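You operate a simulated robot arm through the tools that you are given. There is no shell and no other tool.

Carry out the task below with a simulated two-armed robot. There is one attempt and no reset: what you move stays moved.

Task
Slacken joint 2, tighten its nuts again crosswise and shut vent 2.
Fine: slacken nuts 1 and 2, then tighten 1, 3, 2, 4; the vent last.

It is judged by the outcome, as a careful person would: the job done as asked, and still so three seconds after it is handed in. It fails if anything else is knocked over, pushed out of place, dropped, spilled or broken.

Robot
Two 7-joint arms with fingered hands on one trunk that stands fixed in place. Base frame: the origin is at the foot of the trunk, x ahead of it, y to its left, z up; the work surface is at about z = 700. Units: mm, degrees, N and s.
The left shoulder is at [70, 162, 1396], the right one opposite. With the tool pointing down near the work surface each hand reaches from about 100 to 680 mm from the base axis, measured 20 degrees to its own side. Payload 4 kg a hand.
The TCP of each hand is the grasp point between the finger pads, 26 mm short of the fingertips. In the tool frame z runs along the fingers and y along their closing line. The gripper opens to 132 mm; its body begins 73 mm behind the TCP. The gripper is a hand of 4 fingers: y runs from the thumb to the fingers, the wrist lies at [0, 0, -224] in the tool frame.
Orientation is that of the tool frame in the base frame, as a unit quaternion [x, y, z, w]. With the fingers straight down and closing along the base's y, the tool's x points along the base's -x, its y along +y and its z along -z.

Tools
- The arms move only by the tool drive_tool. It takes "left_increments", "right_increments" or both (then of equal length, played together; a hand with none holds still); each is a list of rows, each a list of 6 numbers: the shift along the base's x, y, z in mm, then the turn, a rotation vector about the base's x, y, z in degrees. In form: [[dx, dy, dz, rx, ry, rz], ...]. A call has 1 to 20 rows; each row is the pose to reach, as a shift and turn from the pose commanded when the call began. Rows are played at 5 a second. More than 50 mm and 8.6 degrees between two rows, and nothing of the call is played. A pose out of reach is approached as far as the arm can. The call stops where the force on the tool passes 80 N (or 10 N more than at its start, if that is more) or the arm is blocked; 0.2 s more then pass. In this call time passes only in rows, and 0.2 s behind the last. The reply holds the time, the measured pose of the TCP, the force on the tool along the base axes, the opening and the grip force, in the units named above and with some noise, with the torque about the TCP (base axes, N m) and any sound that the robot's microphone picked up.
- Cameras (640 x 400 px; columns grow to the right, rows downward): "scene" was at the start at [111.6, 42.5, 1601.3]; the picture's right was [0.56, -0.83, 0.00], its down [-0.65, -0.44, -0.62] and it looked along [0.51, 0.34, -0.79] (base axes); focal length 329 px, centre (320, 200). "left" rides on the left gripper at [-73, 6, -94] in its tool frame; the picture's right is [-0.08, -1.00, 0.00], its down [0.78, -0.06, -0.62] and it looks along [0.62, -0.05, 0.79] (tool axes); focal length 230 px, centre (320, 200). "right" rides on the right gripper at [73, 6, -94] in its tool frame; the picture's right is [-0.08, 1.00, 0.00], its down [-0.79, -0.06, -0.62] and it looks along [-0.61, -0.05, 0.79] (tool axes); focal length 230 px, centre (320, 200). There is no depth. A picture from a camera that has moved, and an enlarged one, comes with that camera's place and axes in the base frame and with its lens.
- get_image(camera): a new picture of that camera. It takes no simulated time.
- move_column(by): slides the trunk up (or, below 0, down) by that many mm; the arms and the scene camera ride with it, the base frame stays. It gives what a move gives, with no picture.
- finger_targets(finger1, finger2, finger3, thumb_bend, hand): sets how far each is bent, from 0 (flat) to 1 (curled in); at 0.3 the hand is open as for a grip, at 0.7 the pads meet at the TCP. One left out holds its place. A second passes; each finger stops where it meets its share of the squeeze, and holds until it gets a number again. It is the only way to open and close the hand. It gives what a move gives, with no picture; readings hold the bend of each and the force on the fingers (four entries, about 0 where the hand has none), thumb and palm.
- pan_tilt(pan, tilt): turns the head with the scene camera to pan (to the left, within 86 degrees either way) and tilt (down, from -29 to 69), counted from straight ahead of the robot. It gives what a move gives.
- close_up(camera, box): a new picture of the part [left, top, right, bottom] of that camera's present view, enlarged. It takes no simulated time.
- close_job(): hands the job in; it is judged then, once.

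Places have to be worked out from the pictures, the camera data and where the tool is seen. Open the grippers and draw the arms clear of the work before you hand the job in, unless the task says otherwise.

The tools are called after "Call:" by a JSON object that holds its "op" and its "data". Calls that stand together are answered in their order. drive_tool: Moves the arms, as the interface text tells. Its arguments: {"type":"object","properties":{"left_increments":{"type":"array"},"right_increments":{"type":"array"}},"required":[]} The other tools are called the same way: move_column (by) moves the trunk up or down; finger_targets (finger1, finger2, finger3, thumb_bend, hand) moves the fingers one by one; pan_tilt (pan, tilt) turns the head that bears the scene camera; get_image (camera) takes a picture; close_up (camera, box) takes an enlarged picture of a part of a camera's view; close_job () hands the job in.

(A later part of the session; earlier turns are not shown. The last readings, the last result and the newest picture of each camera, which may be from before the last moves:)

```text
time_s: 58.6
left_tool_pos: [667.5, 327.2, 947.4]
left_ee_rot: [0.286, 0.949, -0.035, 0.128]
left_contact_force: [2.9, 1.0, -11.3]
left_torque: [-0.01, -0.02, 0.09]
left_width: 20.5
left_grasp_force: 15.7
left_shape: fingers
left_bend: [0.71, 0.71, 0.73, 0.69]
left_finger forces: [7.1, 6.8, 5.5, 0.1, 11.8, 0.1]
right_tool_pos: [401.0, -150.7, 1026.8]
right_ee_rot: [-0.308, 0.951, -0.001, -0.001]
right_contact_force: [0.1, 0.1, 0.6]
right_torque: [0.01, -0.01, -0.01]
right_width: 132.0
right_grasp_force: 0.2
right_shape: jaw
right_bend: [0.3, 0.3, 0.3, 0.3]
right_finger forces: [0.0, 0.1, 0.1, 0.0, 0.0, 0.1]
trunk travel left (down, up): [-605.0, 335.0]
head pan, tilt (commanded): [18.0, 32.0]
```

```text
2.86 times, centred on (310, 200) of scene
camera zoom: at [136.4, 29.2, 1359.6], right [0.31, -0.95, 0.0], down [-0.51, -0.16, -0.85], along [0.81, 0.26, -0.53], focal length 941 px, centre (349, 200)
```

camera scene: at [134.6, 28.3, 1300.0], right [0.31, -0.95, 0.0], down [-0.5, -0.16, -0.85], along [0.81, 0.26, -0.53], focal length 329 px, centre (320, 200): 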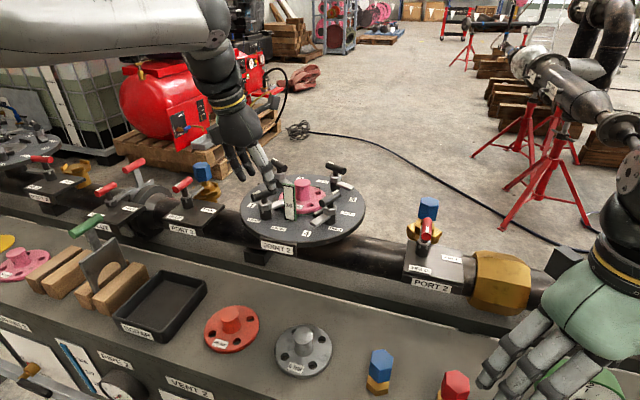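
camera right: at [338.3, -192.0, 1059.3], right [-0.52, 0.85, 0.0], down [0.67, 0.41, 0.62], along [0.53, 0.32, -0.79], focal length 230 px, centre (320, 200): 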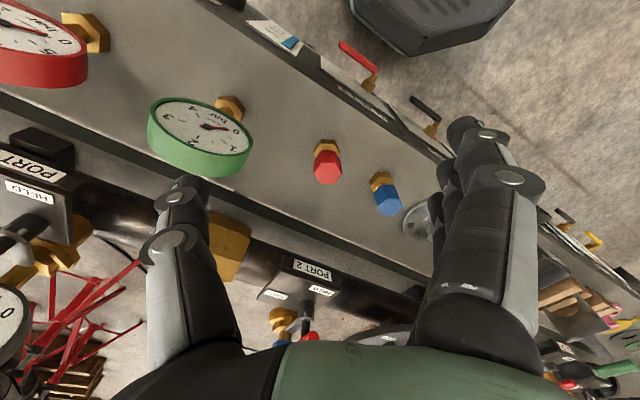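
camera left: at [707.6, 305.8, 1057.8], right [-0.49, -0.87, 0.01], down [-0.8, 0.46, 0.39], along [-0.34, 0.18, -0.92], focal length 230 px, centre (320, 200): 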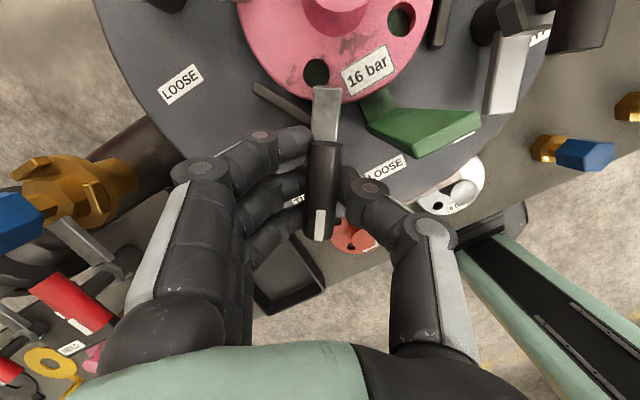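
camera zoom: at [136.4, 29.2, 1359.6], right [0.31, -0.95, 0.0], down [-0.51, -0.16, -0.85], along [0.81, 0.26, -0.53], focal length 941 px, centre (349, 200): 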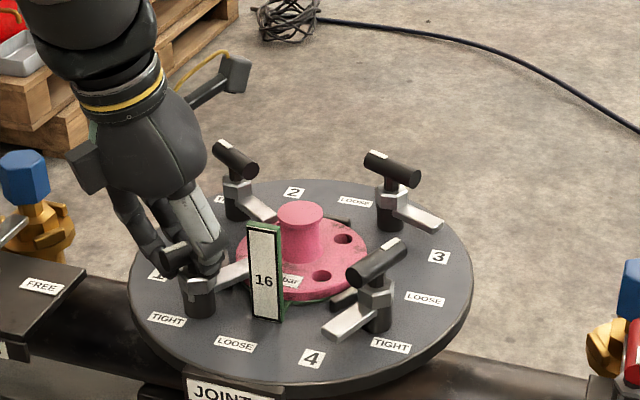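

A firm grip (about 16 N). I turn the hand counter-clockwise about its own axis, first 30°, watching the torque.

Call:
{"op": "drive_tool", "data": {"left_increments": [[0, 0, 0, -1.12, 0.65, 4.83], [0, 0, 0, -2.24, 1.29, 9.66], [0, 0, 0, -3.36, 1.94, 14.5], [0, 0, 0, -4.48, 2.58, 19.3], [0, 0, 0, -5.6, 3.23, 24.15], [0, 0, 0, -6.72, 3.87, 29]]}}

Call:
{"op": "get_image", "data": {"camera": "left"}}

Call:
{"op": "close_up", "data": {"camera": "scene", "box": [230, 130, 390, 270]}}

```text
time_s: 60.0
left_tool_pos: [666.2, 328.5, 947.3]
left_ee_rot: [0.03, 0.99, -0.066, 0.118]
left_contact_force: [-3.4, 3.3, -19.3]
left_torque: [0.15, 0.03, -0.04]
left_width: 19.8
left_grasp_force: 16.9
left_shape: fingers
left_bend: [0.72, 0.72, 0.73, 0.68]
left_finger forces: [6.6, 6.4, 5.9, 0.1, 14.7, 0.0]
right_tool_pos: [400.9, -150.9, 1026.5]
right_ee_rot: [-0.309, 0.951, 0.0, -0.002]
right_contact_force: [-0.3, -0.6, -0.3]
right_torque: [0.02, -0.03, 0.0]
right_width: 132.1
right_grasp_force: 0.1
right_shape: jaw
right_bend: [0.3, 0.3, 0.3, 0.3]
right_finger forces: [0.0, 0.0, 0.1, 0.0, 0.0, 0.0]
trunk travel left (down, up): [-605.0, 335.0]
head pan, tilt (commanded): [18.0, 32.0]
```

```text
taken
camera left: at [716.7, 343.2, 1055.4], right [0.0, -0.99, 0.14], down [-0.91, 0.06, 0.42], along [-0.42, -0.13, -0.9], focal length 230 px, centre (320, 200)
```

left: 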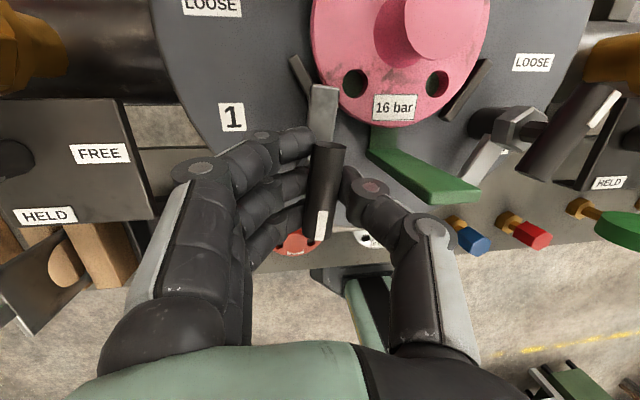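

```text
2.86 times, centred on (310, 200) of scene
camera zoom: at [136.2, 30.1, 1359.6], right [0.31, -0.95, 0.0], down [-0.51, -0.17, -0.85], along [0.81, 0.26, -0.53], focal length 941 px, centre (349, 200)
```

zoom: 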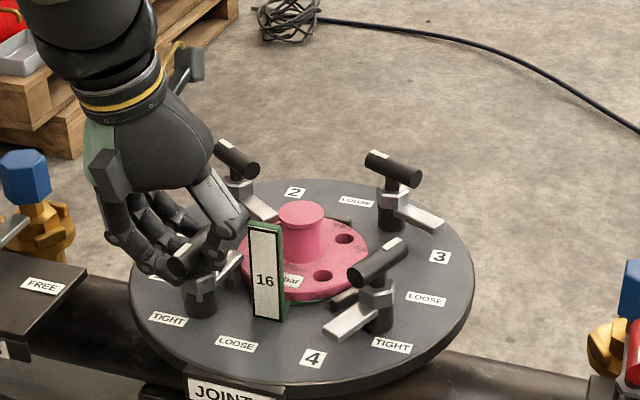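

The handle follows (slight lag). The thumb is about to pass the tab, so I check the clearance in an enlarged view before going on.

Call:
{"op": "close_up", "data": {"camera": "left", "box": [270, 90, 510, 270]}}

Call:
{"op": "close_up", "data": {"camera": "scene", "box": [260, 175, 340, 250]}}

```text
2.22 times, centred on (390, 180) of left
camera zoom: at [716.7, 343.2, 1055.4], right [0.0, -0.99, 0.14], down [-0.91, 0.06, 0.42], along [-0.42, -0.13, -0.9], focal length 511 px, centre (164, 244)
```

zoom: 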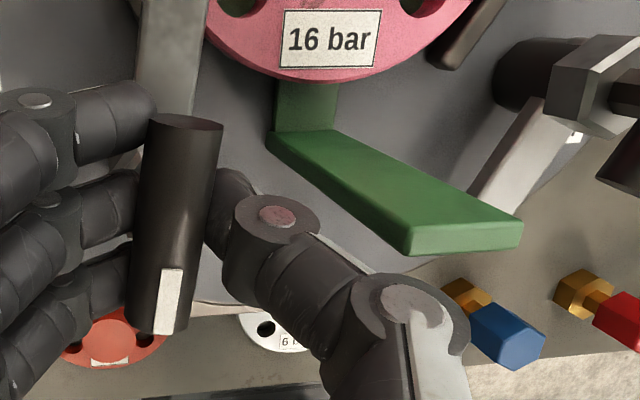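

```text
5.33 times, centred on (300, 212) of scene
camera zoom: at [136.2, 30.1, 1359.6], right [0.31, -0.95, 0.0], down [-0.51, -0.17, -0.85], along [0.81, 0.26, -0.53], focal length 1757 px, centre (427, 133)
```

zoom: 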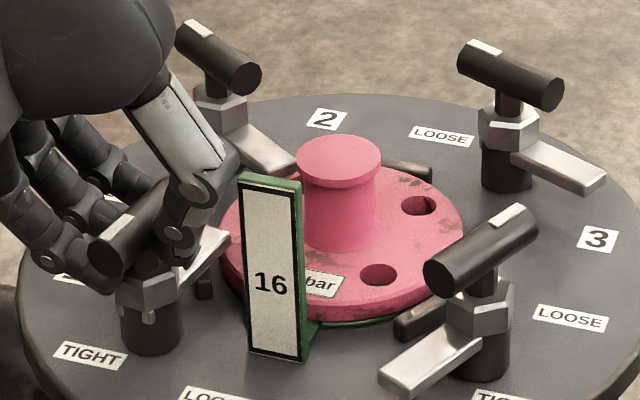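

The thumb's second knuckle (around z ≈ 970, 50 mm out) would run into the tab's top corner if I kept turning with this lean. I release with the fingers only, so the thumb doesn't open toward the tab, and then lift along the tool axis.

Call:
{"op": "finger_targets", "data": {"hand": "left", "finger1": 0.55, "finger2": 0.55, "finger3": 0.55}}

Call:
{"op": "drive_tool", "data": {"left_increments": [[-2, 2, 9, 0, 0, 0], [-4, 4, 20, 0, 0, 0], [-7, 6, 34, 0, 0, 0], [-11, 8, 48, 0, 0, 0], [-12, 9, 55, 0, 0, 0]]}}

Call:
{"op": "get_image", "data": {"camera": "left"}}

Call:
{"op": "close_up", "data": {"camera": "scene", "box": [230, 130, 390, 270]}}

```text
time_s: 61.0
left_tool_pos: [666.7, 324.2, 952.5]
left_ee_rot: [0.031, 0.99, -0.065, 0.12]
left_contact_force: [3.3, -12.6, 4.8]
left_torque: [-0.24, -0.07, -0.04]
left_width: 35.0
left_grasp_force: 5.5
left_shape: fingers
left_bend: [0.55, 0.55, 0.55, 0.7]
left_finger forces: [0.1, 0.1, 0.1, 0.0, 10.8, 0.0]
right_tool_pos: [400.2, -153.7, 1027.4]
right_ee_rot: [-0.309, 0.951, 0.002, 0.0]
right_contact_force: [0.5, -0.6, -0.2]
right_torque: [-0.01, 0.02, 0.0]
right_width: 131.6
right_grasp_force: 0.1
right_shape: jaw
right_bend: [0.3, 0.3, 0.3, 0.3]
right_finger forces: [0.0, 0.0, 0.1, 0.0, 0.0, 0.0]
trunk travel left (down, up): [-605.0, 335.0]
head pan, tilt (commanded): [18.0, 32.0]
```

```text
time_s: 62.2
left_tool_pos: [653.4, 336.5, 1005.9]
left_ee_rot: [0.031, 0.99, -0.065, 0.119]
left_contact_force: [0.1, -0.4, -0.1]
left_torque: [0.0, 0.02, 0.02]
left_width: 27.2
left_grasp_force: 0.1
left_shape: fingers
left_bend: [0.55, 0.55, 0.55, 0.75]
left_finger forces: [0.0, 0.0, 0.1, 0.0, 0.0, 0.1]
right_tool_pos: [399.6, -152.6, 1028.1]
right_ee_rot: [-0.309, 0.951, 0.0, 0.0]
right_contact_force: [-0.1, -0.4, 0.3]
right_torque: [-0.03, 0.01, 0.0]
right_width: 131.8
right_grasp_force: 0.0
right_shape: jaw
right_bend: [0.3, 0.3, 0.3, 0.3]
right_finger forces: [0.0, 0.1, 0.0, 0.1, 0.0, 0.0]
trunk travel left (down, up): [-605.0, 335.0]
head pan, tilt (commanded): [18.0, 32.0]
```

```text
taken
camera left: at [703.5, 350.1, 1113.6], right [0.0, -0.99, 0.14], down [-0.91, 0.06, 0.41], along [-0.42, -0.13, -0.9], focal length 230 px, centre (320, 200)
```

left: 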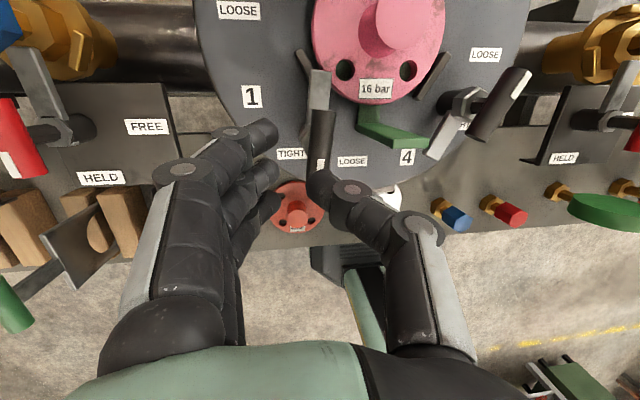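

```text
2.86 times, centred on (310, 200) of scene
camera zoom: at [133.9, 28.7, 1360.0], right [0.31, -0.95, 0.0], down [-0.5, -0.16, -0.85], along [0.81, 0.26, -0.53], focal length 941 px, centre (349, 200)
```

zoom: 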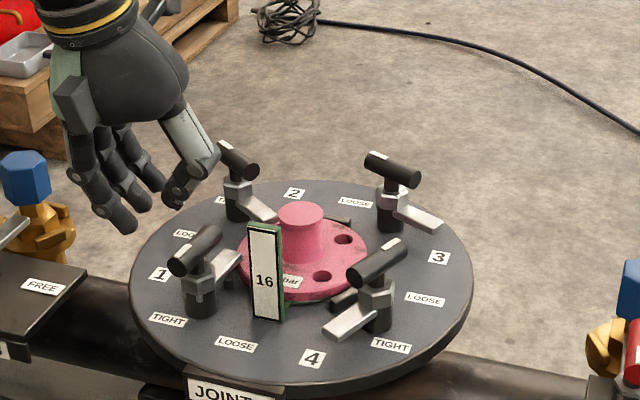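

Released cleanly; the tab has not moved and nut 1 is part-turned. I take a closer look at the handle's direction and the tab.

Call:
{"op": "close_up", "data": {"camera": "scene", "box": [260, 185, 340, 250]}}

Call:
{"op": "close_up", "data": {"camera": "left", "box": [240, 50, 440, 200]}}

```text
6.15 times, centred on (300, 218) of scene
camera zoom: at [133.9, 28.7, 1360.0], right [0.31, -0.95, 0.0], down [-0.5, -0.16, -0.85], along [0.81, 0.26, -0.53], focal length 2027 px, centre (443, 92)
```

zoom: 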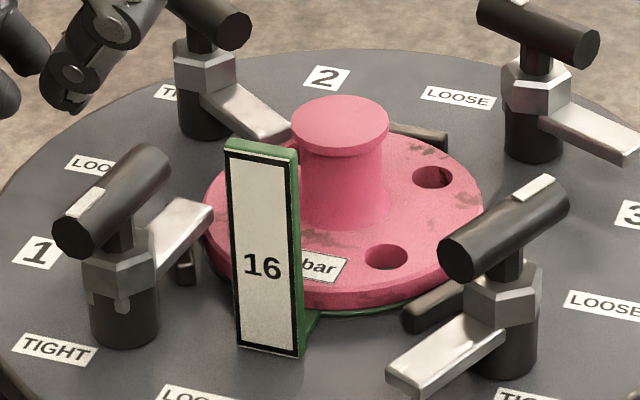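

```text
2.67 times, centred on (340, 125) of left
camera zoom: at [703.5, 350.1, 1113.6], right [0.0, -0.99, 0.14], down [-0.91, 0.06, 0.41], along [-0.42, -0.13, -0.9], focal length 614 px, centre (267, 400)
```

zoom: 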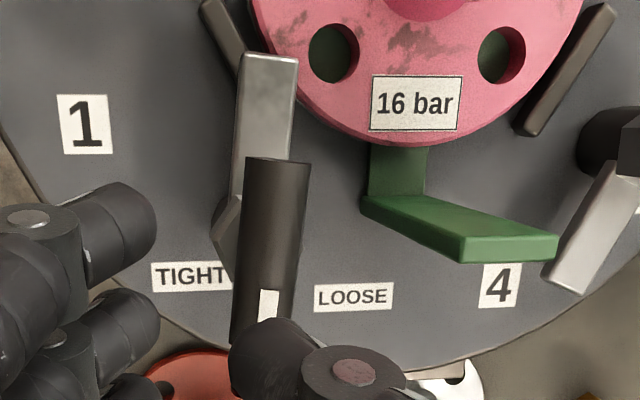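

The white mark points between TIGHT and LOOSE; LOOSE lies at azimuth ≈ 235°, so another ~63° is needed. I open the thumb a bit at this height and lean the hand 30° away from the tab above nut 1.

Call:
{"op": "finger_targets", "data": {"hand": "left", "finger1": 0.53, "finger2": 0.53, "finger3": 0.53, "thumb_bend": 0.58}}

Call:
{"op": "drive_tool", "data": {"left_increments": [[-2, 5, 5, -5.2, -2.1, -0.2], [-4, 10, 0, -10.4, -4.1, -0.4], [-6.7, 14.5, -8.4, -15.6, -6.2, -0.6]]}}

Call:
{"op": "get_image", "data": {"camera": "left"}}

Call:
{"op": "close_up", "data": {"camera": "scene", "box": [230, 130, 390, 270]}}

```text
time_s: 63.2
left_tool_pos: [653.1, 335.6, 1005.9]
left_ee_rot: [0.031, 0.99, -0.065, 0.12]
left_contact_force: [-0.4, -0.2, 0.1]
left_torque: [-0.01, 0.0, -0.01]
left_width: 53.6
left_grasp_force: 0.1
left_shape: fingers
left_bend: [0.53, 0.53, 0.53, 0.57]
left_finger forces: [0.0, 0.1, 0.0, 0.0, 0.0, 0.0]
right_tool_pos: [400.3, -153.3, 1027.3]
right_ee_rot: [-0.309, 0.951, 0.0, 0.001]
right_contact_force: [0.4, -0.3, -0.6]
right_torque: [0.03, -0.03, -0.01]
right_width: 131.7
right_grasp_force: 0.1
right_shape: jaw
right_bend: [0.3, 0.3, 0.3, 0.3]
right_finger forces: [0.0, 0.0, 0.0, 0.0, 0.1, 0.0]
trunk travel left (down, up): [-605.0, 335.0]
head pan, tilt (commanded): [18.0, 32.0]
```

```text
time_s: 64.0
left_tool_pos: [646.7, 351.3, 997.3]
left_ee_rot: [0.023, 0.964, -0.199, 0.176]
left_contact_force: [-0.2, 0.0, -0.1]
left_torque: [-0.03, -0.01, -0.01]
left_width: 54.2
left_grasp_force: 0.0
left_shape: fingers
left_bend: [0.53, 0.53, 0.53, 0.57]
left_finger forces: [0.1, 0.1, 0.0, 0.0, 0.0, 0.0]
right_tool_pos: [399.5, -151.5, 1027.7]
right_ee_rot: [-0.309, 0.951, 0.0, 0.0]
right_contact_force: [-0.2, -0.6, 0.0]
right_torque: [-0.02, 0.04, 0.02]
right_width: 131.9
right_grasp_force: 0.0
right_shape: jaw
right_bend: [0.3, 0.3, 0.3, 0.3]
right_finger forces: [0.0, 0.0, 0.0, 0.1, 0.0, 0.1]
trunk travel left (down, up): [-605.0, 335.0]
head pan, tilt (commanded): [18.0, 32.0]
```

```text
taken
camera left: at [685.6, 393.3, 1101.3], right [-0.04, -0.92, 0.4], down [-0.95, 0.17, 0.28], along [-0.32, -0.37, -0.87], focal length 230 px, centre (320, 200)
```

left: 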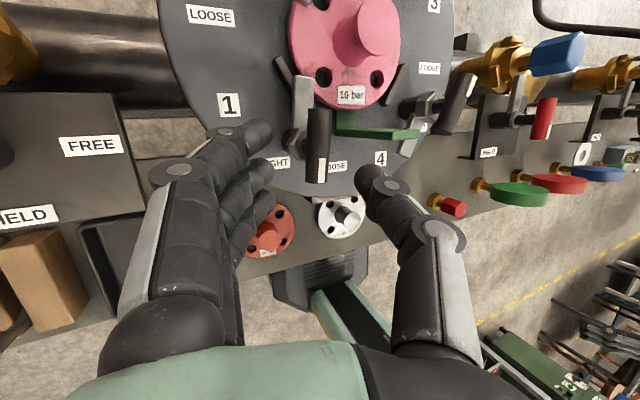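

```text
2.86 times, centred on (310, 200) of scene
camera zoom: at [134.0, 29.5, 1360.0], right [0.31, -0.95, 0.0], down [-0.5, -0.16, -0.85], along [0.81, 0.26, -0.53], focal length 941 px, centre (349, 200)
```

zoom: 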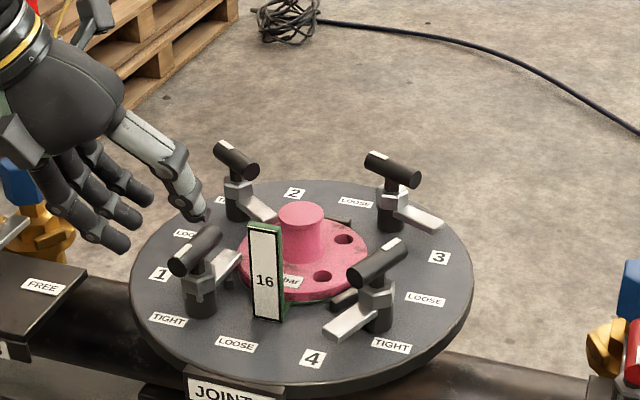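

Geometry matches within a pixel. I bring the thumb in a bit first (to keep it well off the tab), then approach along the tool axis so the handle sits 14 mm beyond the TCP.

Call:
{"op": "finger_targets", "data": {"hand": "left", "thumb_bend": 0.64}}

Call:
{"op": "drive_tool", "data": {"left_increments": [[6, -7.1, -16, 0, 0, 0], [11, -13.1, -29.7, 0, 0, 0], [14.5, -17.3, -39, 0, 0, 0], [16.4, -19.5, -44.2, 0, 0, 0]]}}

Call:
{"op": "get_image", "data": {"camera": "left"}}

Call:
{"op": "close_up", "data": {"camera": "scene", "box": [260, 170, 350, 250]}}

```text
time_s: 65.0
left_tool_pos: [646.8, 349.6, 998.3]
left_ee_rot: [0.024, 0.964, -0.198, 0.175]
left_contact_force: [0.0, -0.3, 0.2]
left_torque: [0.01, 0.02, 0.04]
left_width: 43.8
left_grasp_force: 0.1
left_shape: fingers
left_bend: [0.53, 0.53, 0.53, 0.64]
left_finger forces: [0.1, 0.0, 0.0, 0.0, 0.1, 0.0]
right_tool_pos: [400.2, -151.9, 1027.0]
right_ee_rot: [-0.308, 0.951, 0.0, 0.0]
right_contact_force: [-0.2, -0.1, 0.3]
right_torque: [0.02, 0.02, 0.01]
right_width: 131.7
right_grasp_force: 0.1
right_shape: jaw
right_bend: [0.3, 0.3, 0.3, 0.3]
right_finger forces: [0.0, 0.0, 0.0, 0.1, 0.1, 0.0]
trunk travel left (down, up): [-605.0, 335.0]
head pan, tilt (commanded): [18.0, 32.0]
```

```text
time_s: 66.0
left_tool_pos: [664.1, 329.8, 952.1]
left_ee_rot: [0.023, 0.964, -0.198, 0.176]
left_contact_force: [-0.9, -0.2, 0.3]
left_torque: [-0.01, -0.01, 0.03]
left_width: 44.1
left_grasp_force: 0.0
left_shape: fingers
left_bend: [0.53, 0.53, 0.53, 0.64]
left_finger forces: [0.1, 0.1, 0.0, 0.0, 0.2, 0.0]
right_tool_pos: [400.0, -153.1, 1028.2]
right_ee_rot: [-0.309, 0.951, 0.0, 0.0]
right_contact_force: [-0.9, -0.7, 0.0]
right_torque: [-0.02, 0.03, 0.02]
right_width: 132.0
right_grasp_force: 0.1
right_shape: jaw
right_bend: [0.3, 0.3, 0.3, 0.3]
right_finger forces: [0.0, 0.1, 0.0, 0.0, 0.0, 0.0]
trunk travel left (down, up): [-605.0, 335.0]
head pan, tilt (commanded): [18.0, 32.0]
```

```text
taken
camera left: at [702.6, 373.1, 1056.6], right [-0.04, -0.92, 0.4], down [-0.95, 0.17, 0.28], along [-0.32, -0.37, -0.87], focal length 230 px, centre (320, 200)
```

left: 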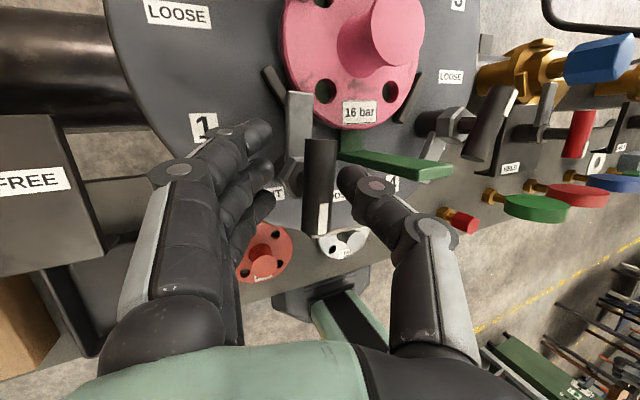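

```text
5.00 times, centred on (305, 210) of scene
camera zoom: at [134.5, 28.1, 1360.0], right [0.31, -0.95, 0.0], down [-0.5, -0.16, -0.85], along [0.81, 0.26, -0.53], focal length 1647 px, centre (395, 150)
```

zoom: 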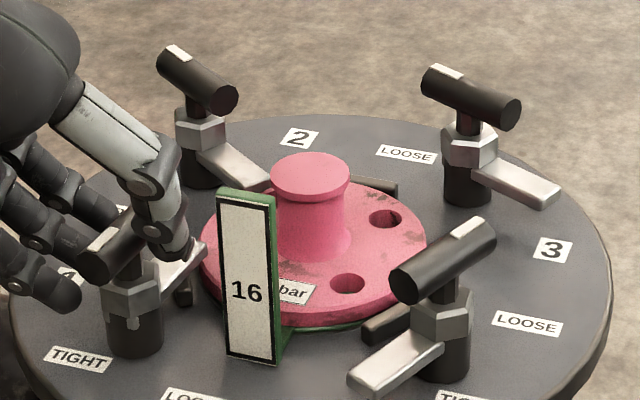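

Clear of the tab. I close the grip on the handle.

Call:
{"op": "finger_targets", "data": {"hand": "left", "finger1": 0.78, "finger2": 0.78, "finger3": 0.78, "thumb_bend": 0.78}}

Call:
{"op": "drive_tool", "data": {"left_increments": [[0, 0, 0, -1.6, 1.9, 4.33], [0, 0, 0, -3.2, 3.8, 8.66], [0, 0, 0, -4.8, 5.7, 13], [0, 0, 0, -6.4, 7.7, 17.3]]}}

Call:
{"op": "get_image", "data": {"camera": "left"}}

Call:
{"op": "close_up", "data": {"camera": "scene", "box": [260, 170, 350, 250]}}

```text
time_s: 67.0
left_tool_pos: [663.4, 330.0, 951.1]
left_ee_rot: [0.024, 0.964, -0.198, 0.174]
left_contact_force: [-0.6, -8.8, -13.3]
left_torque: [-0.14, -0.06, -0.03]
left_width: 22.0
left_grasp_force: 19.4
left_shape: fingers
left_bend: [0.67, 0.67, 0.71, 0.69]
left_finger forces: [5.7, 6.8, 8.8, 0.1, 18.0, 0.0]
right_tool_pos: [400.6, -152.1, 1027.3]
right_ee_rot: [-0.308, 0.951, 0.001, -0.001]
right_contact_force: [0.2, 0.9, 0.4]
right_torque: [-0.01, 0.0, 0.02]
right_width: 131.9
right_grasp_force: 0.1
right_shape: jaw
right_bend: [0.3, 0.3, 0.3, 0.3]
right_finger forces: [0.1, 0.0, 0.0, 0.0, 0.0, 0.0]
trunk travel left (down, up): [-605.0, 335.0]
head pan, tilt (commanded): [18.0, 32.0]
```

```text
time_s: 68.0
left_tool_pos: [663.9, 330.8, 950.9]
left_ee_rot: [-0.146, 0.954, -0.223, 0.138]
left_contact_force: [-0.2, -7.9, -17.6]
left_torque: [0.08, -0.35, -0.05]
left_width: 20.3
left_grasp_force: 23.1
left_shape: fingers
left_bend: [0.69, 0.67, 0.7, 0.69]
left_finger forces: [7.3, 6.5, 12.4, 0.0, 19.9, 0.0]
right_tool_pos: [401.7, -153.0, 1027.5]
right_ee_rot: [-0.309, 0.951, 0.001, -0.002]
right_contact_force: [0.1, -0.1, -0.2]
right_torque: [0.0, 0.03, -0.01]
right_width: 131.7
right_grasp_force: 0.1
right_shape: jaw
right_bend: [0.3, 0.3, 0.3, 0.3]
right_finger forces: [0.1, 0.0, 0.0, 0.1, 0.0, 0.0]
trunk travel left (down, up): [-605.0, 335.0]
head pan, tilt (commanded): [18.0, 32.0]
```

```text
taken
camera left: at [700.5, 395.5, 1044.4], right [0.29, -0.83, 0.48], down [-0.91, -0.08, 0.4], along [-0.3, -0.55, -0.78], focal length 230 px, centre (320, 200)
```

left: 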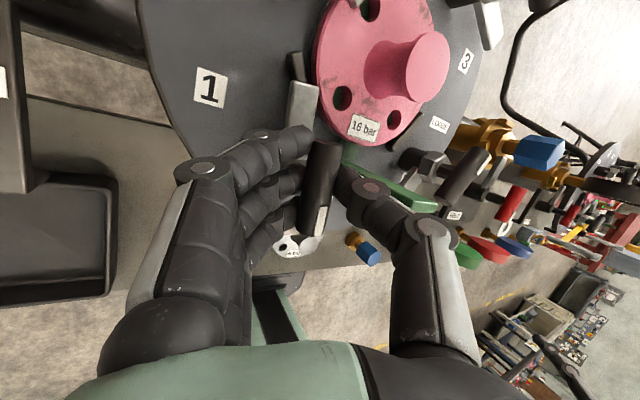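

```text
5.00 times, centred on (305, 210) of scene
camera zoom: at [136.5, 27.8, 1359.7], right [0.31, -0.95, 0.0], down [-0.51, -0.16, -0.85], along [0.81, 0.26, -0.53], focal length 1647 px, centre (395, 150)
```

zoom: 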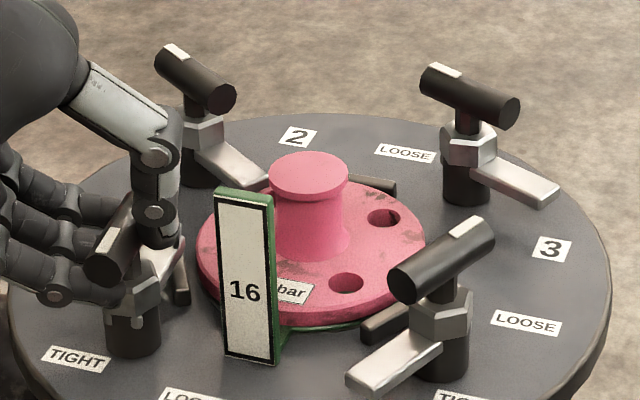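

The thumb now passes behind the tab with clearance and the handle follows. I continue another 24°.

Call:
{"op": "drive_tool", "data": {"left_increments": [[0, 0, 0, -1.6, 1.9, 4.33], [0, 0, 0, -3.2, 3.8, 8.66], [0, 0, 0, -4.8, 5.7, 13], [0, 0, 0, -6.4, 7.7, 17.3], [0, 0, 0, -7.7, 9.2, 20.8]]}}

Call:
{"op": "get_image", "data": {"camera": "left"}}

Call:
{"op": "close_up", "data": {"camera": "scene", "box": [260, 170, 350, 250]}}

```text
time_s: 69.2
left_tool_pos: [666.4, 331.9, 949.5]
left_ee_rot: [-0.341, 0.903, -0.246, 0.09]
left_contact_force: [4.4, -4.1, -17.7]
left_torque: [0.32, -0.66, -0.04]
left_width: 18.7
left_grasp_force: 25.2
left_shape: fingers
left_bend: [0.71, 0.67, 0.66, 0.69]
left_finger forces: [6.0, 7.4, 17.7, 0.1, 19.3, 0.0]
right_tool_pos: [402.3, -153.0, 1026.8]
right_ee_rot: [-0.309, 0.951, 0.001, -0.002]
right_contact_force: [-1.0, 0.6, -0.9]
right_torque: [-0.01, -0.02, 0.01]
right_width: 131.9
right_grasp_force: 0.1
right_shape: jaw
right_bend: [0.3, 0.3, 0.3, 0.3]
right_finger forces: [0.0, 0.0, 0.1, 0.1, 0.0, 0.0]
trunk travel left (down, up): [-605.0, 335.0]
head pan, tilt (commanded): [18.0, 32.0]
```

```text
taken
camera left: at [687.1, 417.9, 1029.2], right [0.63, -0.59, 0.5], down [-0.76, -0.32, 0.57], along [-0.17, -0.74, -0.65], focal length 230 px, centre (320, 200)
```

left: 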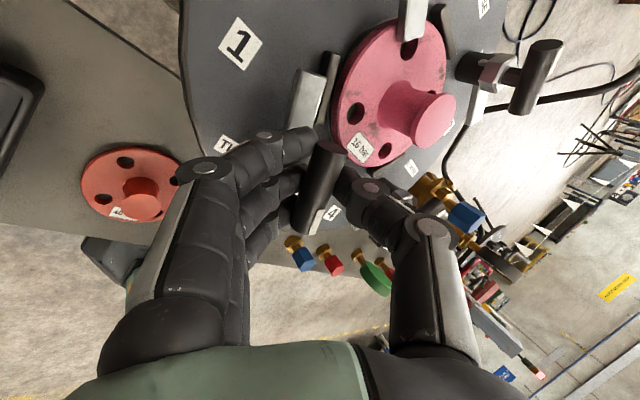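

```text
5.00 times, centred on (305, 210) of scene
camera zoom: at [137.4, 28.5, 1359.6], right [0.31, -0.95, 0.0], down [-0.51, -0.16, -0.85], along [0.81, 0.26, -0.53], focal length 1647 px, centre (395, 150)
```

zoom: 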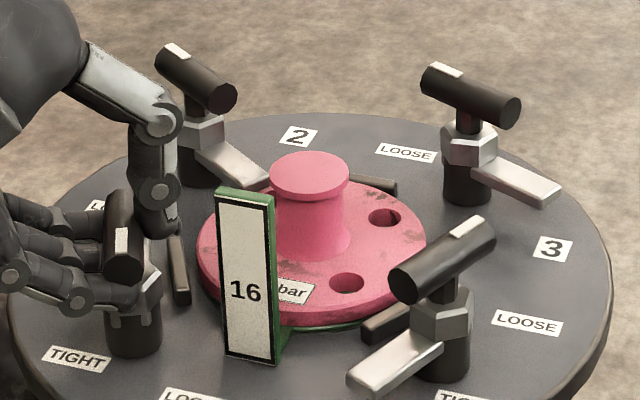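

The handle now points at azimuth ≈ 209° (lagging the hand a little). I continue turning in the same direction.

Call:
{"op": "drive_tool", "data": {"left_increments": [[0, 0, 0, -1.6, 1.9, 4.33], [0, 0, 0, -3.2, 3.8, 8.66], [0, 0, 0, -4.8, 5.7, 13], [0, 0, 0, -6.4, 7.7, 17.3], [0, 0, 0, -8.0, 9.6, 21.7]]}}

Call:
{"op": "get_image", "data": {"camera": "left"}}

Call:
{"op": "close_up", "data": {"camera": "scene", "box": [260, 170, 350, 250]}}

```text
time_s: 70.4
left_tool_pos: [666.7, 332.2, 947.8]
left_ee_rot: [-0.531, 0.807, -0.256, 0.034]
left_contact_force: [14.3, 1.3, -23.4]
left_torque: [0.69, -0.84, 0.07]
left_width: 15.9
left_grasp_force: 25.7
left_shape: fingers
left_bend: [0.71, 0.68, 0.63, 0.69]
left_finger forces: [2.8, 7.0, 24.3, 0.1, 17.1, 0.0]
right_tool_pos: [404.6, -151.2, 1025.6]
right_ee_rot: [-0.309, 0.951, 0.0, -0.003]
right_contact_force: [-1.1, 0.8, 0.2]
right_torque: [-0.03, 0.01, -0.01]
right_width: 132.0
right_grasp_force: 0.1
right_shape: jaw
right_bend: [0.3, 0.3, 0.3, 0.3]
right_finger forces: [0.1, 0.0, 0.1, 0.1, 0.0, 0.1]
trunk travel left (down, up): [-605.0, 335.0]
head pan, tilt (commanded): [18.0, 32.0]
```

```text
taken
camera left: at [663.7, 432.4, 1012.5], right [0.87, -0.24, 0.43], down [-0.49, -0.47, 0.73], along [0.03, -0.85, -0.53], focal length 230 px, centre (320, 200)
```

left: 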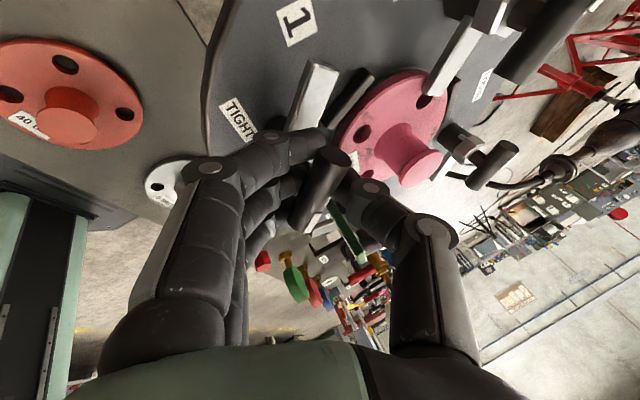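

```text
5.00 times, centred on (305, 210) of scene
camera zoom: at [139.8, 29.8, 1359.2], right [0.31, -0.95, 0.0], down [-0.51, -0.16, -0.85], along [0.8, 0.26, -0.53], focal length 1647 px, centre (395, 150)
```

zoom: 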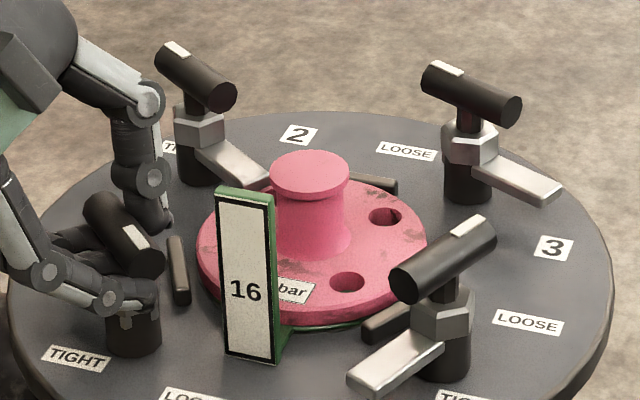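

The handle is at about 226–230°; LOOSE is ≈ 235°. I turn a further 12° and watch for the stop.

Call:
{"op": "drive_tool", "data": {"left_increments": [[0, 0, 0, -1.3, 1.5, 3.5], [0, 0, 0, -2.6, 3.1, 6.9], [0, 0, 0, -3.9, 4.6, 10.4]]}}

Call:
{"op": "get_image", "data": {"camera": "left"}}

Call:
{"op": "close_up", "data": {"camera": "scene", "box": [260, 170, 350, 250]}}

```text
time_s: 71.2
left_tool_pos: [666.7, 333.4, 947.4]
left_ee_rot: [-0.612, 0.748, -0.256, 0.006]
left_contact_force: [13.1, 2.6, -27.3]
left_torque: [0.94, -0.74, 0.06]
left_width: 14.0
left_grasp_force: 24.0
left_shape: fingers
left_bend: [0.71, 0.69, 0.62, 0.69]
left_finger forces: [1.4, 6.4, 26.2, 0.1, 14.5, 0.0]
right_tool_pos: [404.7, -150.3, 1025.1]
right_ee_rot: [-0.31, 0.951, 0.001, -0.003]
right_contact_force: [0.2, -0.6, 0.0]
right_torque: [-0.02, 0.01, 0.02]
right_width: 132.1
right_grasp_force: 0.1
right_shape: jaw
right_bend: [0.3, 0.3, 0.3, 0.3]
right_finger forces: [0.0, 0.0, 0.1, 0.0, 0.0, 0.1]
trunk travel left (down, up): [-605.0, 335.0]
head pan, tilt (commanded): [18.0, 32.0]
```

```text
taken
camera left: at [650.2, 435.3, 1004.8], right [0.93, -0.05, 0.37], down [-0.34, -0.5, 0.8], along [0.14, -0.87, -0.48], focal length 230 px, centre (320, 200)
```

left: 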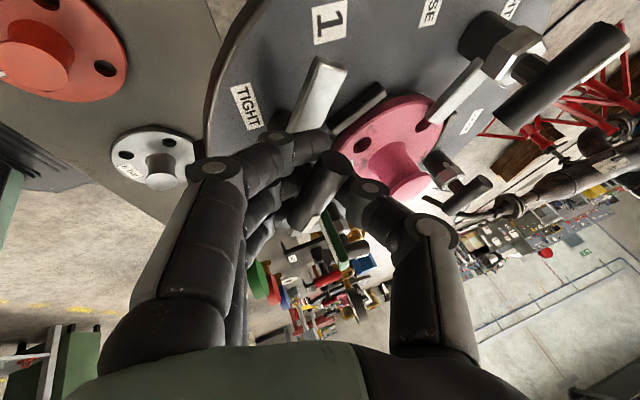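

```text
5.00 times, centred on (305, 210) of scene
camera zoom: at [140.3, 30.4, 1359.1], right [0.31, -0.95, 0.0], down [-0.51, -0.17, -0.85], along [0.8, 0.26, -0.53], focal length 1647 px, centre (395, 150)
```

zoom: 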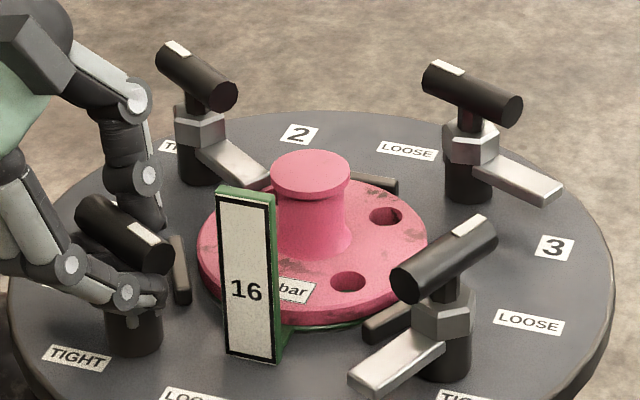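

The handle is near 238°. Nuts 3 and 4 in their loose state stand about 100° from tight, so I go another 12° to match, watching for a stop.

Call:
{"op": "drive_tool", "data": {"left_increments": [[0, 0, 0, -1.3, 1.5, 3.5], [0, 0, 0, -2.6, 3.1, 6.9], [0, 0, 0, -3.9, 4.6, 10.4]]}}

Call:
{"op": "get_image", "data": {"camera": "left"}}

Call:
{"op": "close_up", "data": {"camera": "scene", "box": [260, 170, 350, 250]}}

```text
time_s: 72.0
left_tool_pos: [666.9, 333.0, 946.0]
left_ee_rot: [0.687, -0.68, 0.255, 0.021]
left_contact_force: [9.2, 5.0, -31.0]
left_torque: [1.22, -0.67, -0.48]
left_width: 12.6
left_grasp_force: 28.9
left_shape: fingers
left_bend: [0.72, 0.68, 0.6, 0.69]
left_finger forces: [0.6, 10.5, 26.8, 0.0, 20.0, 0.1]
right_tool_pos: [405.1, -150.1, 1025.2]
right_ee_rot: [-0.309, 0.951, 0.0, -0.004]
right_contact_force: [-0.3, -0.2, -0.5]
right_torque: [-0.02, 0.01, 0.02]
right_width: 131.8
right_grasp_force: 0.0
right_shape: jaw
right_bend: [0.3, 0.3, 0.3, 0.3]
right_finger forces: [0.0, 0.1, 0.0, 0.0, 0.0, 0.0]
trunk travel left (down, up): [-605.0, 335.0]
head pan, tilt (commanded): [18.0, 32.0]
```

```text
taken
camera left: at [635.7, 434.9, 999.6], right [0.95, 0.15, 0.29], down [-0.18, -0.49, 0.85], along [0.26, -0.86, -0.44], focal length 230 px, centre (320, 200)
```

left: 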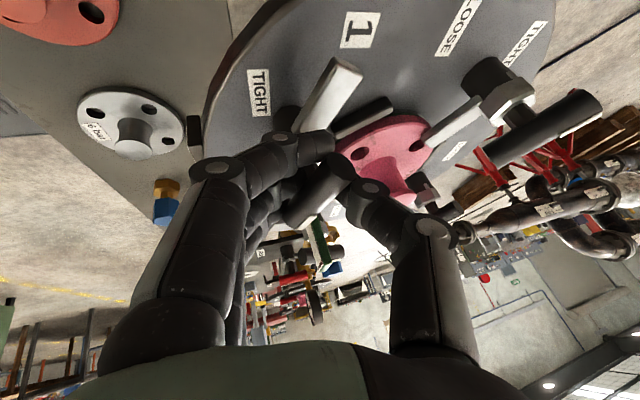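

```text
5.00 times, centred on (305, 210) of scene
camera zoom: at [140.0, 31.0, 1359.2], right [0.31, -0.95, 0.0], down [-0.51, -0.17, -0.85], along [0.8, 0.26, -0.53], focal length 1647 px, centre (395, 150)
```

zoom: 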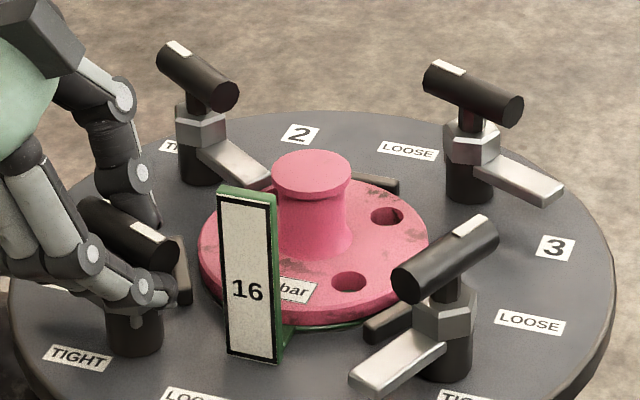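

The z-torque now resists (−0.48 N·m) and the handle stands at ≈ 245°, so nut 1 is at its loose stop. I open the hand and retreat along the tool axis, then verify.

Call:
{"op": "finger_targets", "data": {"hand": "left", "finger1": 0.48, "finger2": 0.48, "finger3": 0.48, "thumb_bend": 0.5}}

Call:
{"op": "drive_tool", "data": {"left_increments": [[-4.5, 5.4, 12, 0, 0, 0], [-10, 12, 27, 0, 0, 0], [-16, 19, 43, 0, 0, 0], [-22.5, 27, 60, 0, 0, 0], [-26, 31, 72, 0, 0, 0]]}}

Call:
{"op": "get_image", "data": {"camera": "left"}}

Call:
{"op": "close_up", "data": {"camera": "scene", "box": [230, 130, 390, 270]}}

```text
time_s: 73.0
left_tool_pos: [663.7, 331.1, 952.5]
left_ee_rot: [0.686, -0.681, 0.257, 0.019]
left_contact_force: [0.8, 0.4, -0.7]
left_torque: [-0.03, -0.01, -0.03]
left_width: 73.2
left_grasp_force: 0.1
left_shape: fingers
left_bend: [0.48, 0.48, 0.48, 0.5]
left_finger forces: [0.1, 0.0, 0.0, 0.0, 0.1, 0.0]
right_tool_pos: [400.6, -151.9, 1027.6]
right_ee_rot: [-0.309, 0.951, 0.0, -0.001]
right_contact_force: [-1.3, 0.1, 0.3]
right_torque: [0.03, 0.0, -0.01]
right_width: 131.8
right_grasp_force: 0.1
right_shape: jaw
right_bend: [0.3, 0.3, 0.3, 0.3]
right_finger forces: [0.0, 0.0, 0.0, 0.1, 0.0, 0.0]
trunk travel left (down, up): [-605.0, 335.0]
head pan, tilt (commanded): [18.0, 32.0]
```

```text
time_s: 74.2
left_tool_pos: [637.4, 362.1, 1024.4]
left_ee_rot: [0.686, -0.68, 0.258, 0.018]
left_contact_force: [0.5, 0.1, 0.0]
left_torque: [-0.04, 0.02, 0.07]
left_width: 73.1
left_grasp_force: 0.0
left_shape: fingers
left_bend: [0.48, 0.48, 0.48, 0.5]
left_finger forces: [0.1, 0.1, 0.1, 0.0, 0.1, 0.0]
right_tool_pos: [399.1, -152.2, 1026.7]
right_ee_rot: [-0.309, 0.951, 0.0, 0.0]
right_contact_force: [0.2, 1.0, -0.6]
right_torque: [0.04, 0.03, -0.01]
right_width: 131.9
right_grasp_force: 0.1
right_shape: jaw
right_bend: [0.3, 0.3, 0.3, 0.3]
right_finger forces: [0.0, 0.0, 0.0, 0.1, 0.0, 0.0]
trunk travel left (down, up): [-605.0, 335.0]
head pan, tilt (commanded): [18.0, 32.0]
```

```text
taken
camera left: at [606.3, 462.7, 1077.0], right [0.94, 0.14, 0.3], down [-0.19, -0.49, 0.85], along [0.27, -0.86, -0.43], focal length 230 px, centre (320, 200)
```

left: 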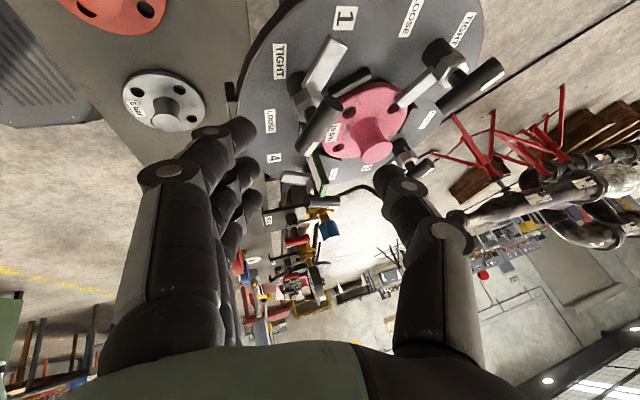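

```text
2.86 times, centred on (310, 200) of scene
camera zoom: at [134.1, 28.0, 1360.0], right [0.31, -0.95, 0.0], down [-0.5, -0.16, -0.85], along [0.81, 0.26, -0.53], focal length 941 px, centre (349, 200)
```

zoom: 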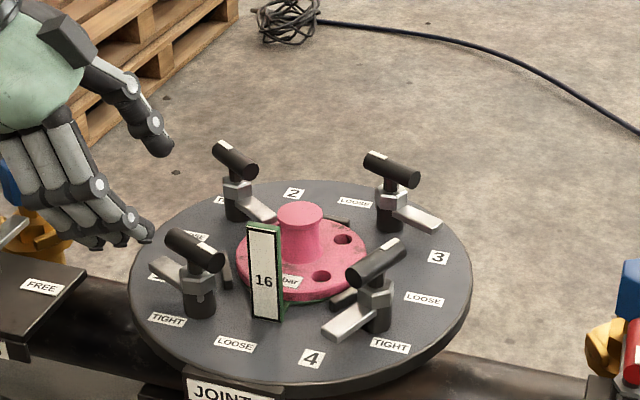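

Nut 1's tongue is swung off the flange now. I check the mark in detail.

Call:
{"op": "close_up", "data": {"camera": "scene", "box": [260, 185, 340, 250]}}

Call:
{"op": "close_up", "data": {"camera": "left", "box": [230, 0, 500, 220]}}

```text
6.15 times, centred on (300, 218) of scene
camera zoom: at [134.1, 28.0, 1360.0], right [0.31, -0.95, 0.0], down [-0.5, -0.16, -0.85], along [0.81, 0.26, -0.53], focal length 2027 px, centre (443, 92)
```

zoom: 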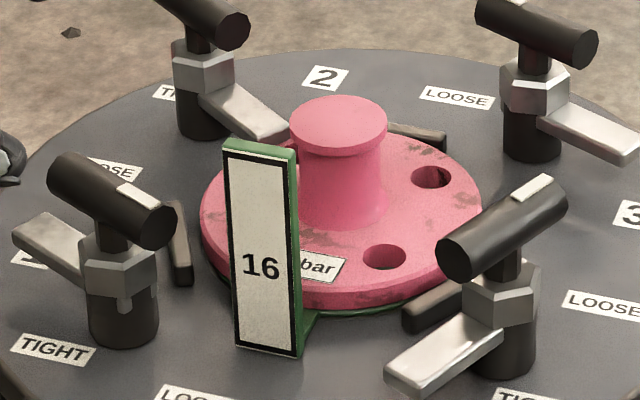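

```text
1.82 times, centred on (365, 110) of left
camera zoom: at [606.3, 462.7, 1077.0], right [0.94, 0.14, 0.3], down [-0.19, -0.49, 0.85], along [0.27, -0.86, -0.43], focal length 418 px, centre (238, 364)
```

zoom: 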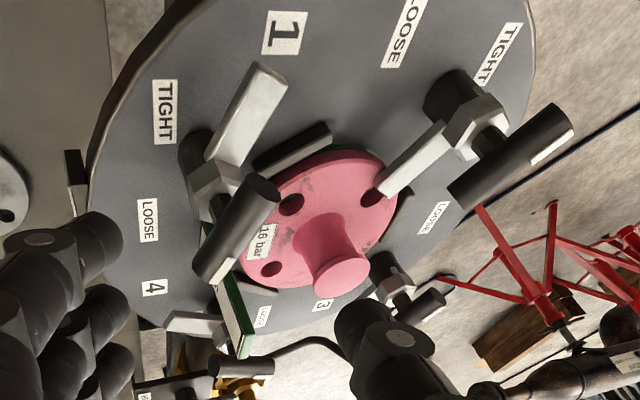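

Nut 1 is loose (white mark at ≈ 245°, +98° from tight). Next is nut 2: I move the hand over to its pre-grasp with a 40° forward lean and the yaw matching its tight handle (azimuth 56°).

Call:
{"op": "drive_tool", "data": {"left_increments": [[10, 0, 15, 5.3, -4.3, -2.8], [30, 0, 25, 10.7, -8.6, -5.5], [52, -1, 25, 16, -12.9, -8.3], [75, -1, 20, 21.3, -17.1, -11.1], [98, -2, 5, 26.6, -21.4, -13.8], [121.7, -2.4, -10, 31.96, -25.7, -16.6], [121.7, -2.4, -24.6, 31.96, -25.7, -16.6]]}}

Call:
{"op": "get_image", "data": {"camera": "left"}}

Call:
{"op": "close_up", "data": {"camera": "scene", "box": [200, 90, 400, 270]}}

```text
time_s: 75.8
left_tool_pos: [757.2, 359.5, 999.9]
left_ee_rot: [-0.488, 0.802, -0.2, 0.282]
left_contact_force: [-0.3, 0.0, 0.7]
left_torque: [0.01, 0.02, -0.01]
left_width: 73.3
left_grasp_force: 0.0
left_shape: fingers
left_bend: [0.48, 0.48, 0.48, 0.5]
left_finger forces: [0.1, 0.1, 0.0, 0.0, 0.1, 0.0]
right_tool_pos: [399.8, -152.9, 1027.9]
right_ee_rot: [-0.309, 0.951, 0.0, 0.0]
right_contact_force: [-0.2, -0.7, -0.5]
right_torque: [-0.02, -0.01, 0.01]
right_width: 131.9
right_grasp_force: 0.1
right_shape: jaw
right_bend: [0.3, 0.3, 0.3, 0.3]
right_finger forces: [0.0, 0.1, 0.0, 0.0, 0.0, 0.1]
trunk travel left (down, up): [-605.0, 335.0]
head pan, tilt (commanded): [18.0, 32.0]
```

```text
taken
camera left: at [721.4, 430.6, 1086.5], right [0.69, -0.37, 0.61], down [-0.65, -0.7, 0.3], along [0.32, -0.61, -0.73], focal length 230 px, centre (320, 200)
```

left: 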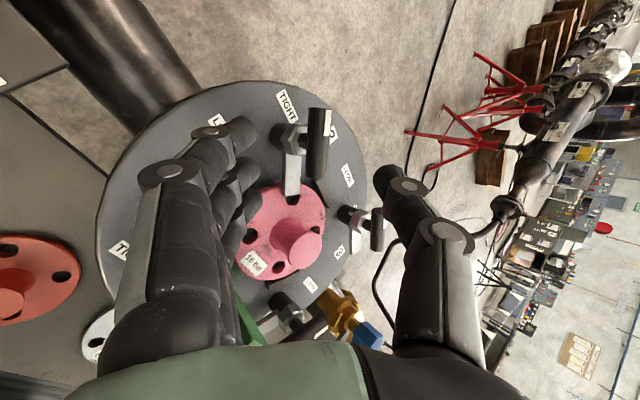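

```text
2.22 times, centred on (300, 180) of scene
camera zoom: at [133.9, 28.3, 1360.0], right [0.31, -0.95, 0.0], down [-0.5, -0.16, -0.85], along [0.81, 0.26, -0.53], focal length 732 px, centre (364, 244)
```

zoom: 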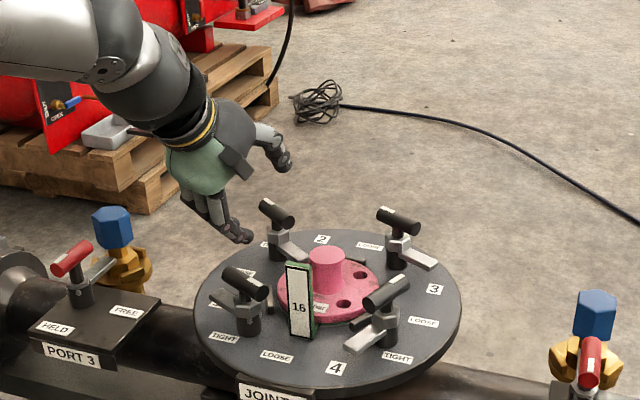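

The handle of nut 2 is centred between fingers and thumb. I enlarge to check alignment before approaching.

Call:
{"op": "close_up", "data": {"camera": "left", "box": [240, 80, 400, 210]}}

```text
3.08 times, centred on (320, 145) of left
camera zoom: at [721.4, 430.6, 1086.5], right [0.69, -0.37, 0.61], down [-0.65, -0.7, 0.3], along [0.32, -0.61, -0.73], focal length 708 px, centre (320, 369)
```

zoom: 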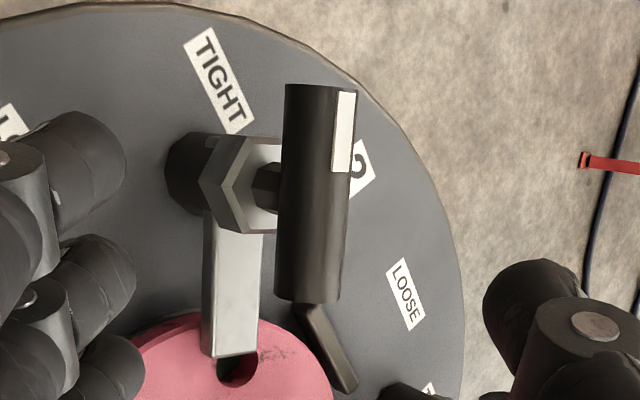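

Gripping nut 2 at this lean would drive the lower fingers into the nut body under the bar, so for the far nuts I'll push the bar's end with the extended thumb instead. I curl the three fingers away here in the air and look at the resulting shape.

Call:
{"op": "finger_targets", "data": {"hand": "left", "finger1": 1.0, "finger2": 1.0, "finger3": 1.0, "thumb_bend": 0.6}}

Call:
{"op": "get_image", "data": {"camera": "left"}}

Call:
{"op": "close_up", "data": {"camera": "scene", "box": [220, 90, 380, 230]}}

```text
time_s: 76.8
left_tool_pos: [758.3, 358.7, 1000.1]
left_ee_rot: [-0.488, 0.801, -0.2, 0.282]
left_contact_force: [0.3, 0.6, -0.6]
left_torque: [0.04, 0.02, 0.0]
left_width: 42.5
left_grasp_force: 0.1
left_shape: fingers
left_bend: [1.0, 1.0, 1.0, 0.6]
left_finger forces: [0.0, 0.0, 0.0, 0.0, 0.0, 0.0]
right_tool_pos: [400.6, -153.2, 1027.6]
right_ee_rot: [-0.309, 0.951, 0.0, 0.001]
right_contact_force: [-0.1, -0.4, 0.7]
right_torque: [-0.03, -0.02, -0.02]
right_width: 132.0
right_grasp_force: 0.1
right_shape: jaw
right_bend: [0.3, 0.3, 0.3, 0.3]
right_finger forces: [0.0, 0.0, 0.0, 0.0, 0.1, 0.0]
trunk travel left (down, up): [-605.0, 335.0]
head pan, tilt (commanded): [18.0, 32.0]
```

```text
taken
camera left: at [721.5, 430.5, 1086.6], right [0.69, -0.37, 0.61], down [-0.65, -0.7, 0.3], along [0.32, -0.61, -0.73], focal length 230 px, centre (320, 200)
```

left: 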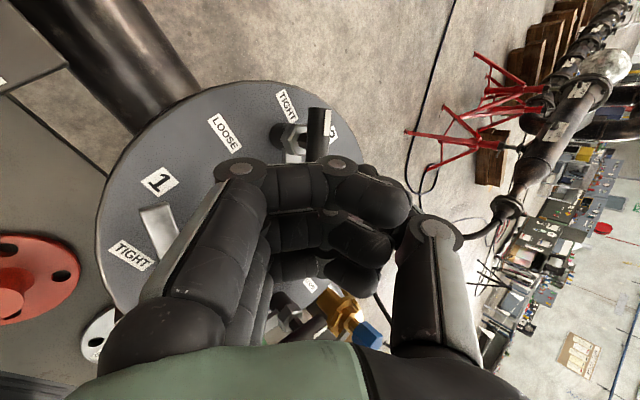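

```text
2.86 times, centred on (300, 160) of scene
camera zoom: at [134.2, 28.1, 1360.0], right [0.31, -0.95, 0.0], down [-0.5, -0.16, -0.85], along [0.81, 0.26, -0.53], focal length 941 px, centre (377, 314)
```

zoom: 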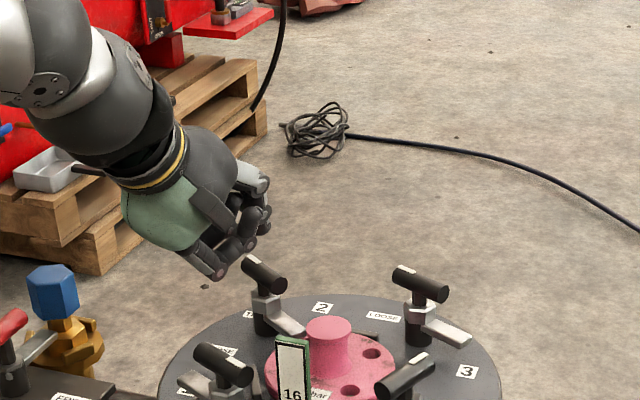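

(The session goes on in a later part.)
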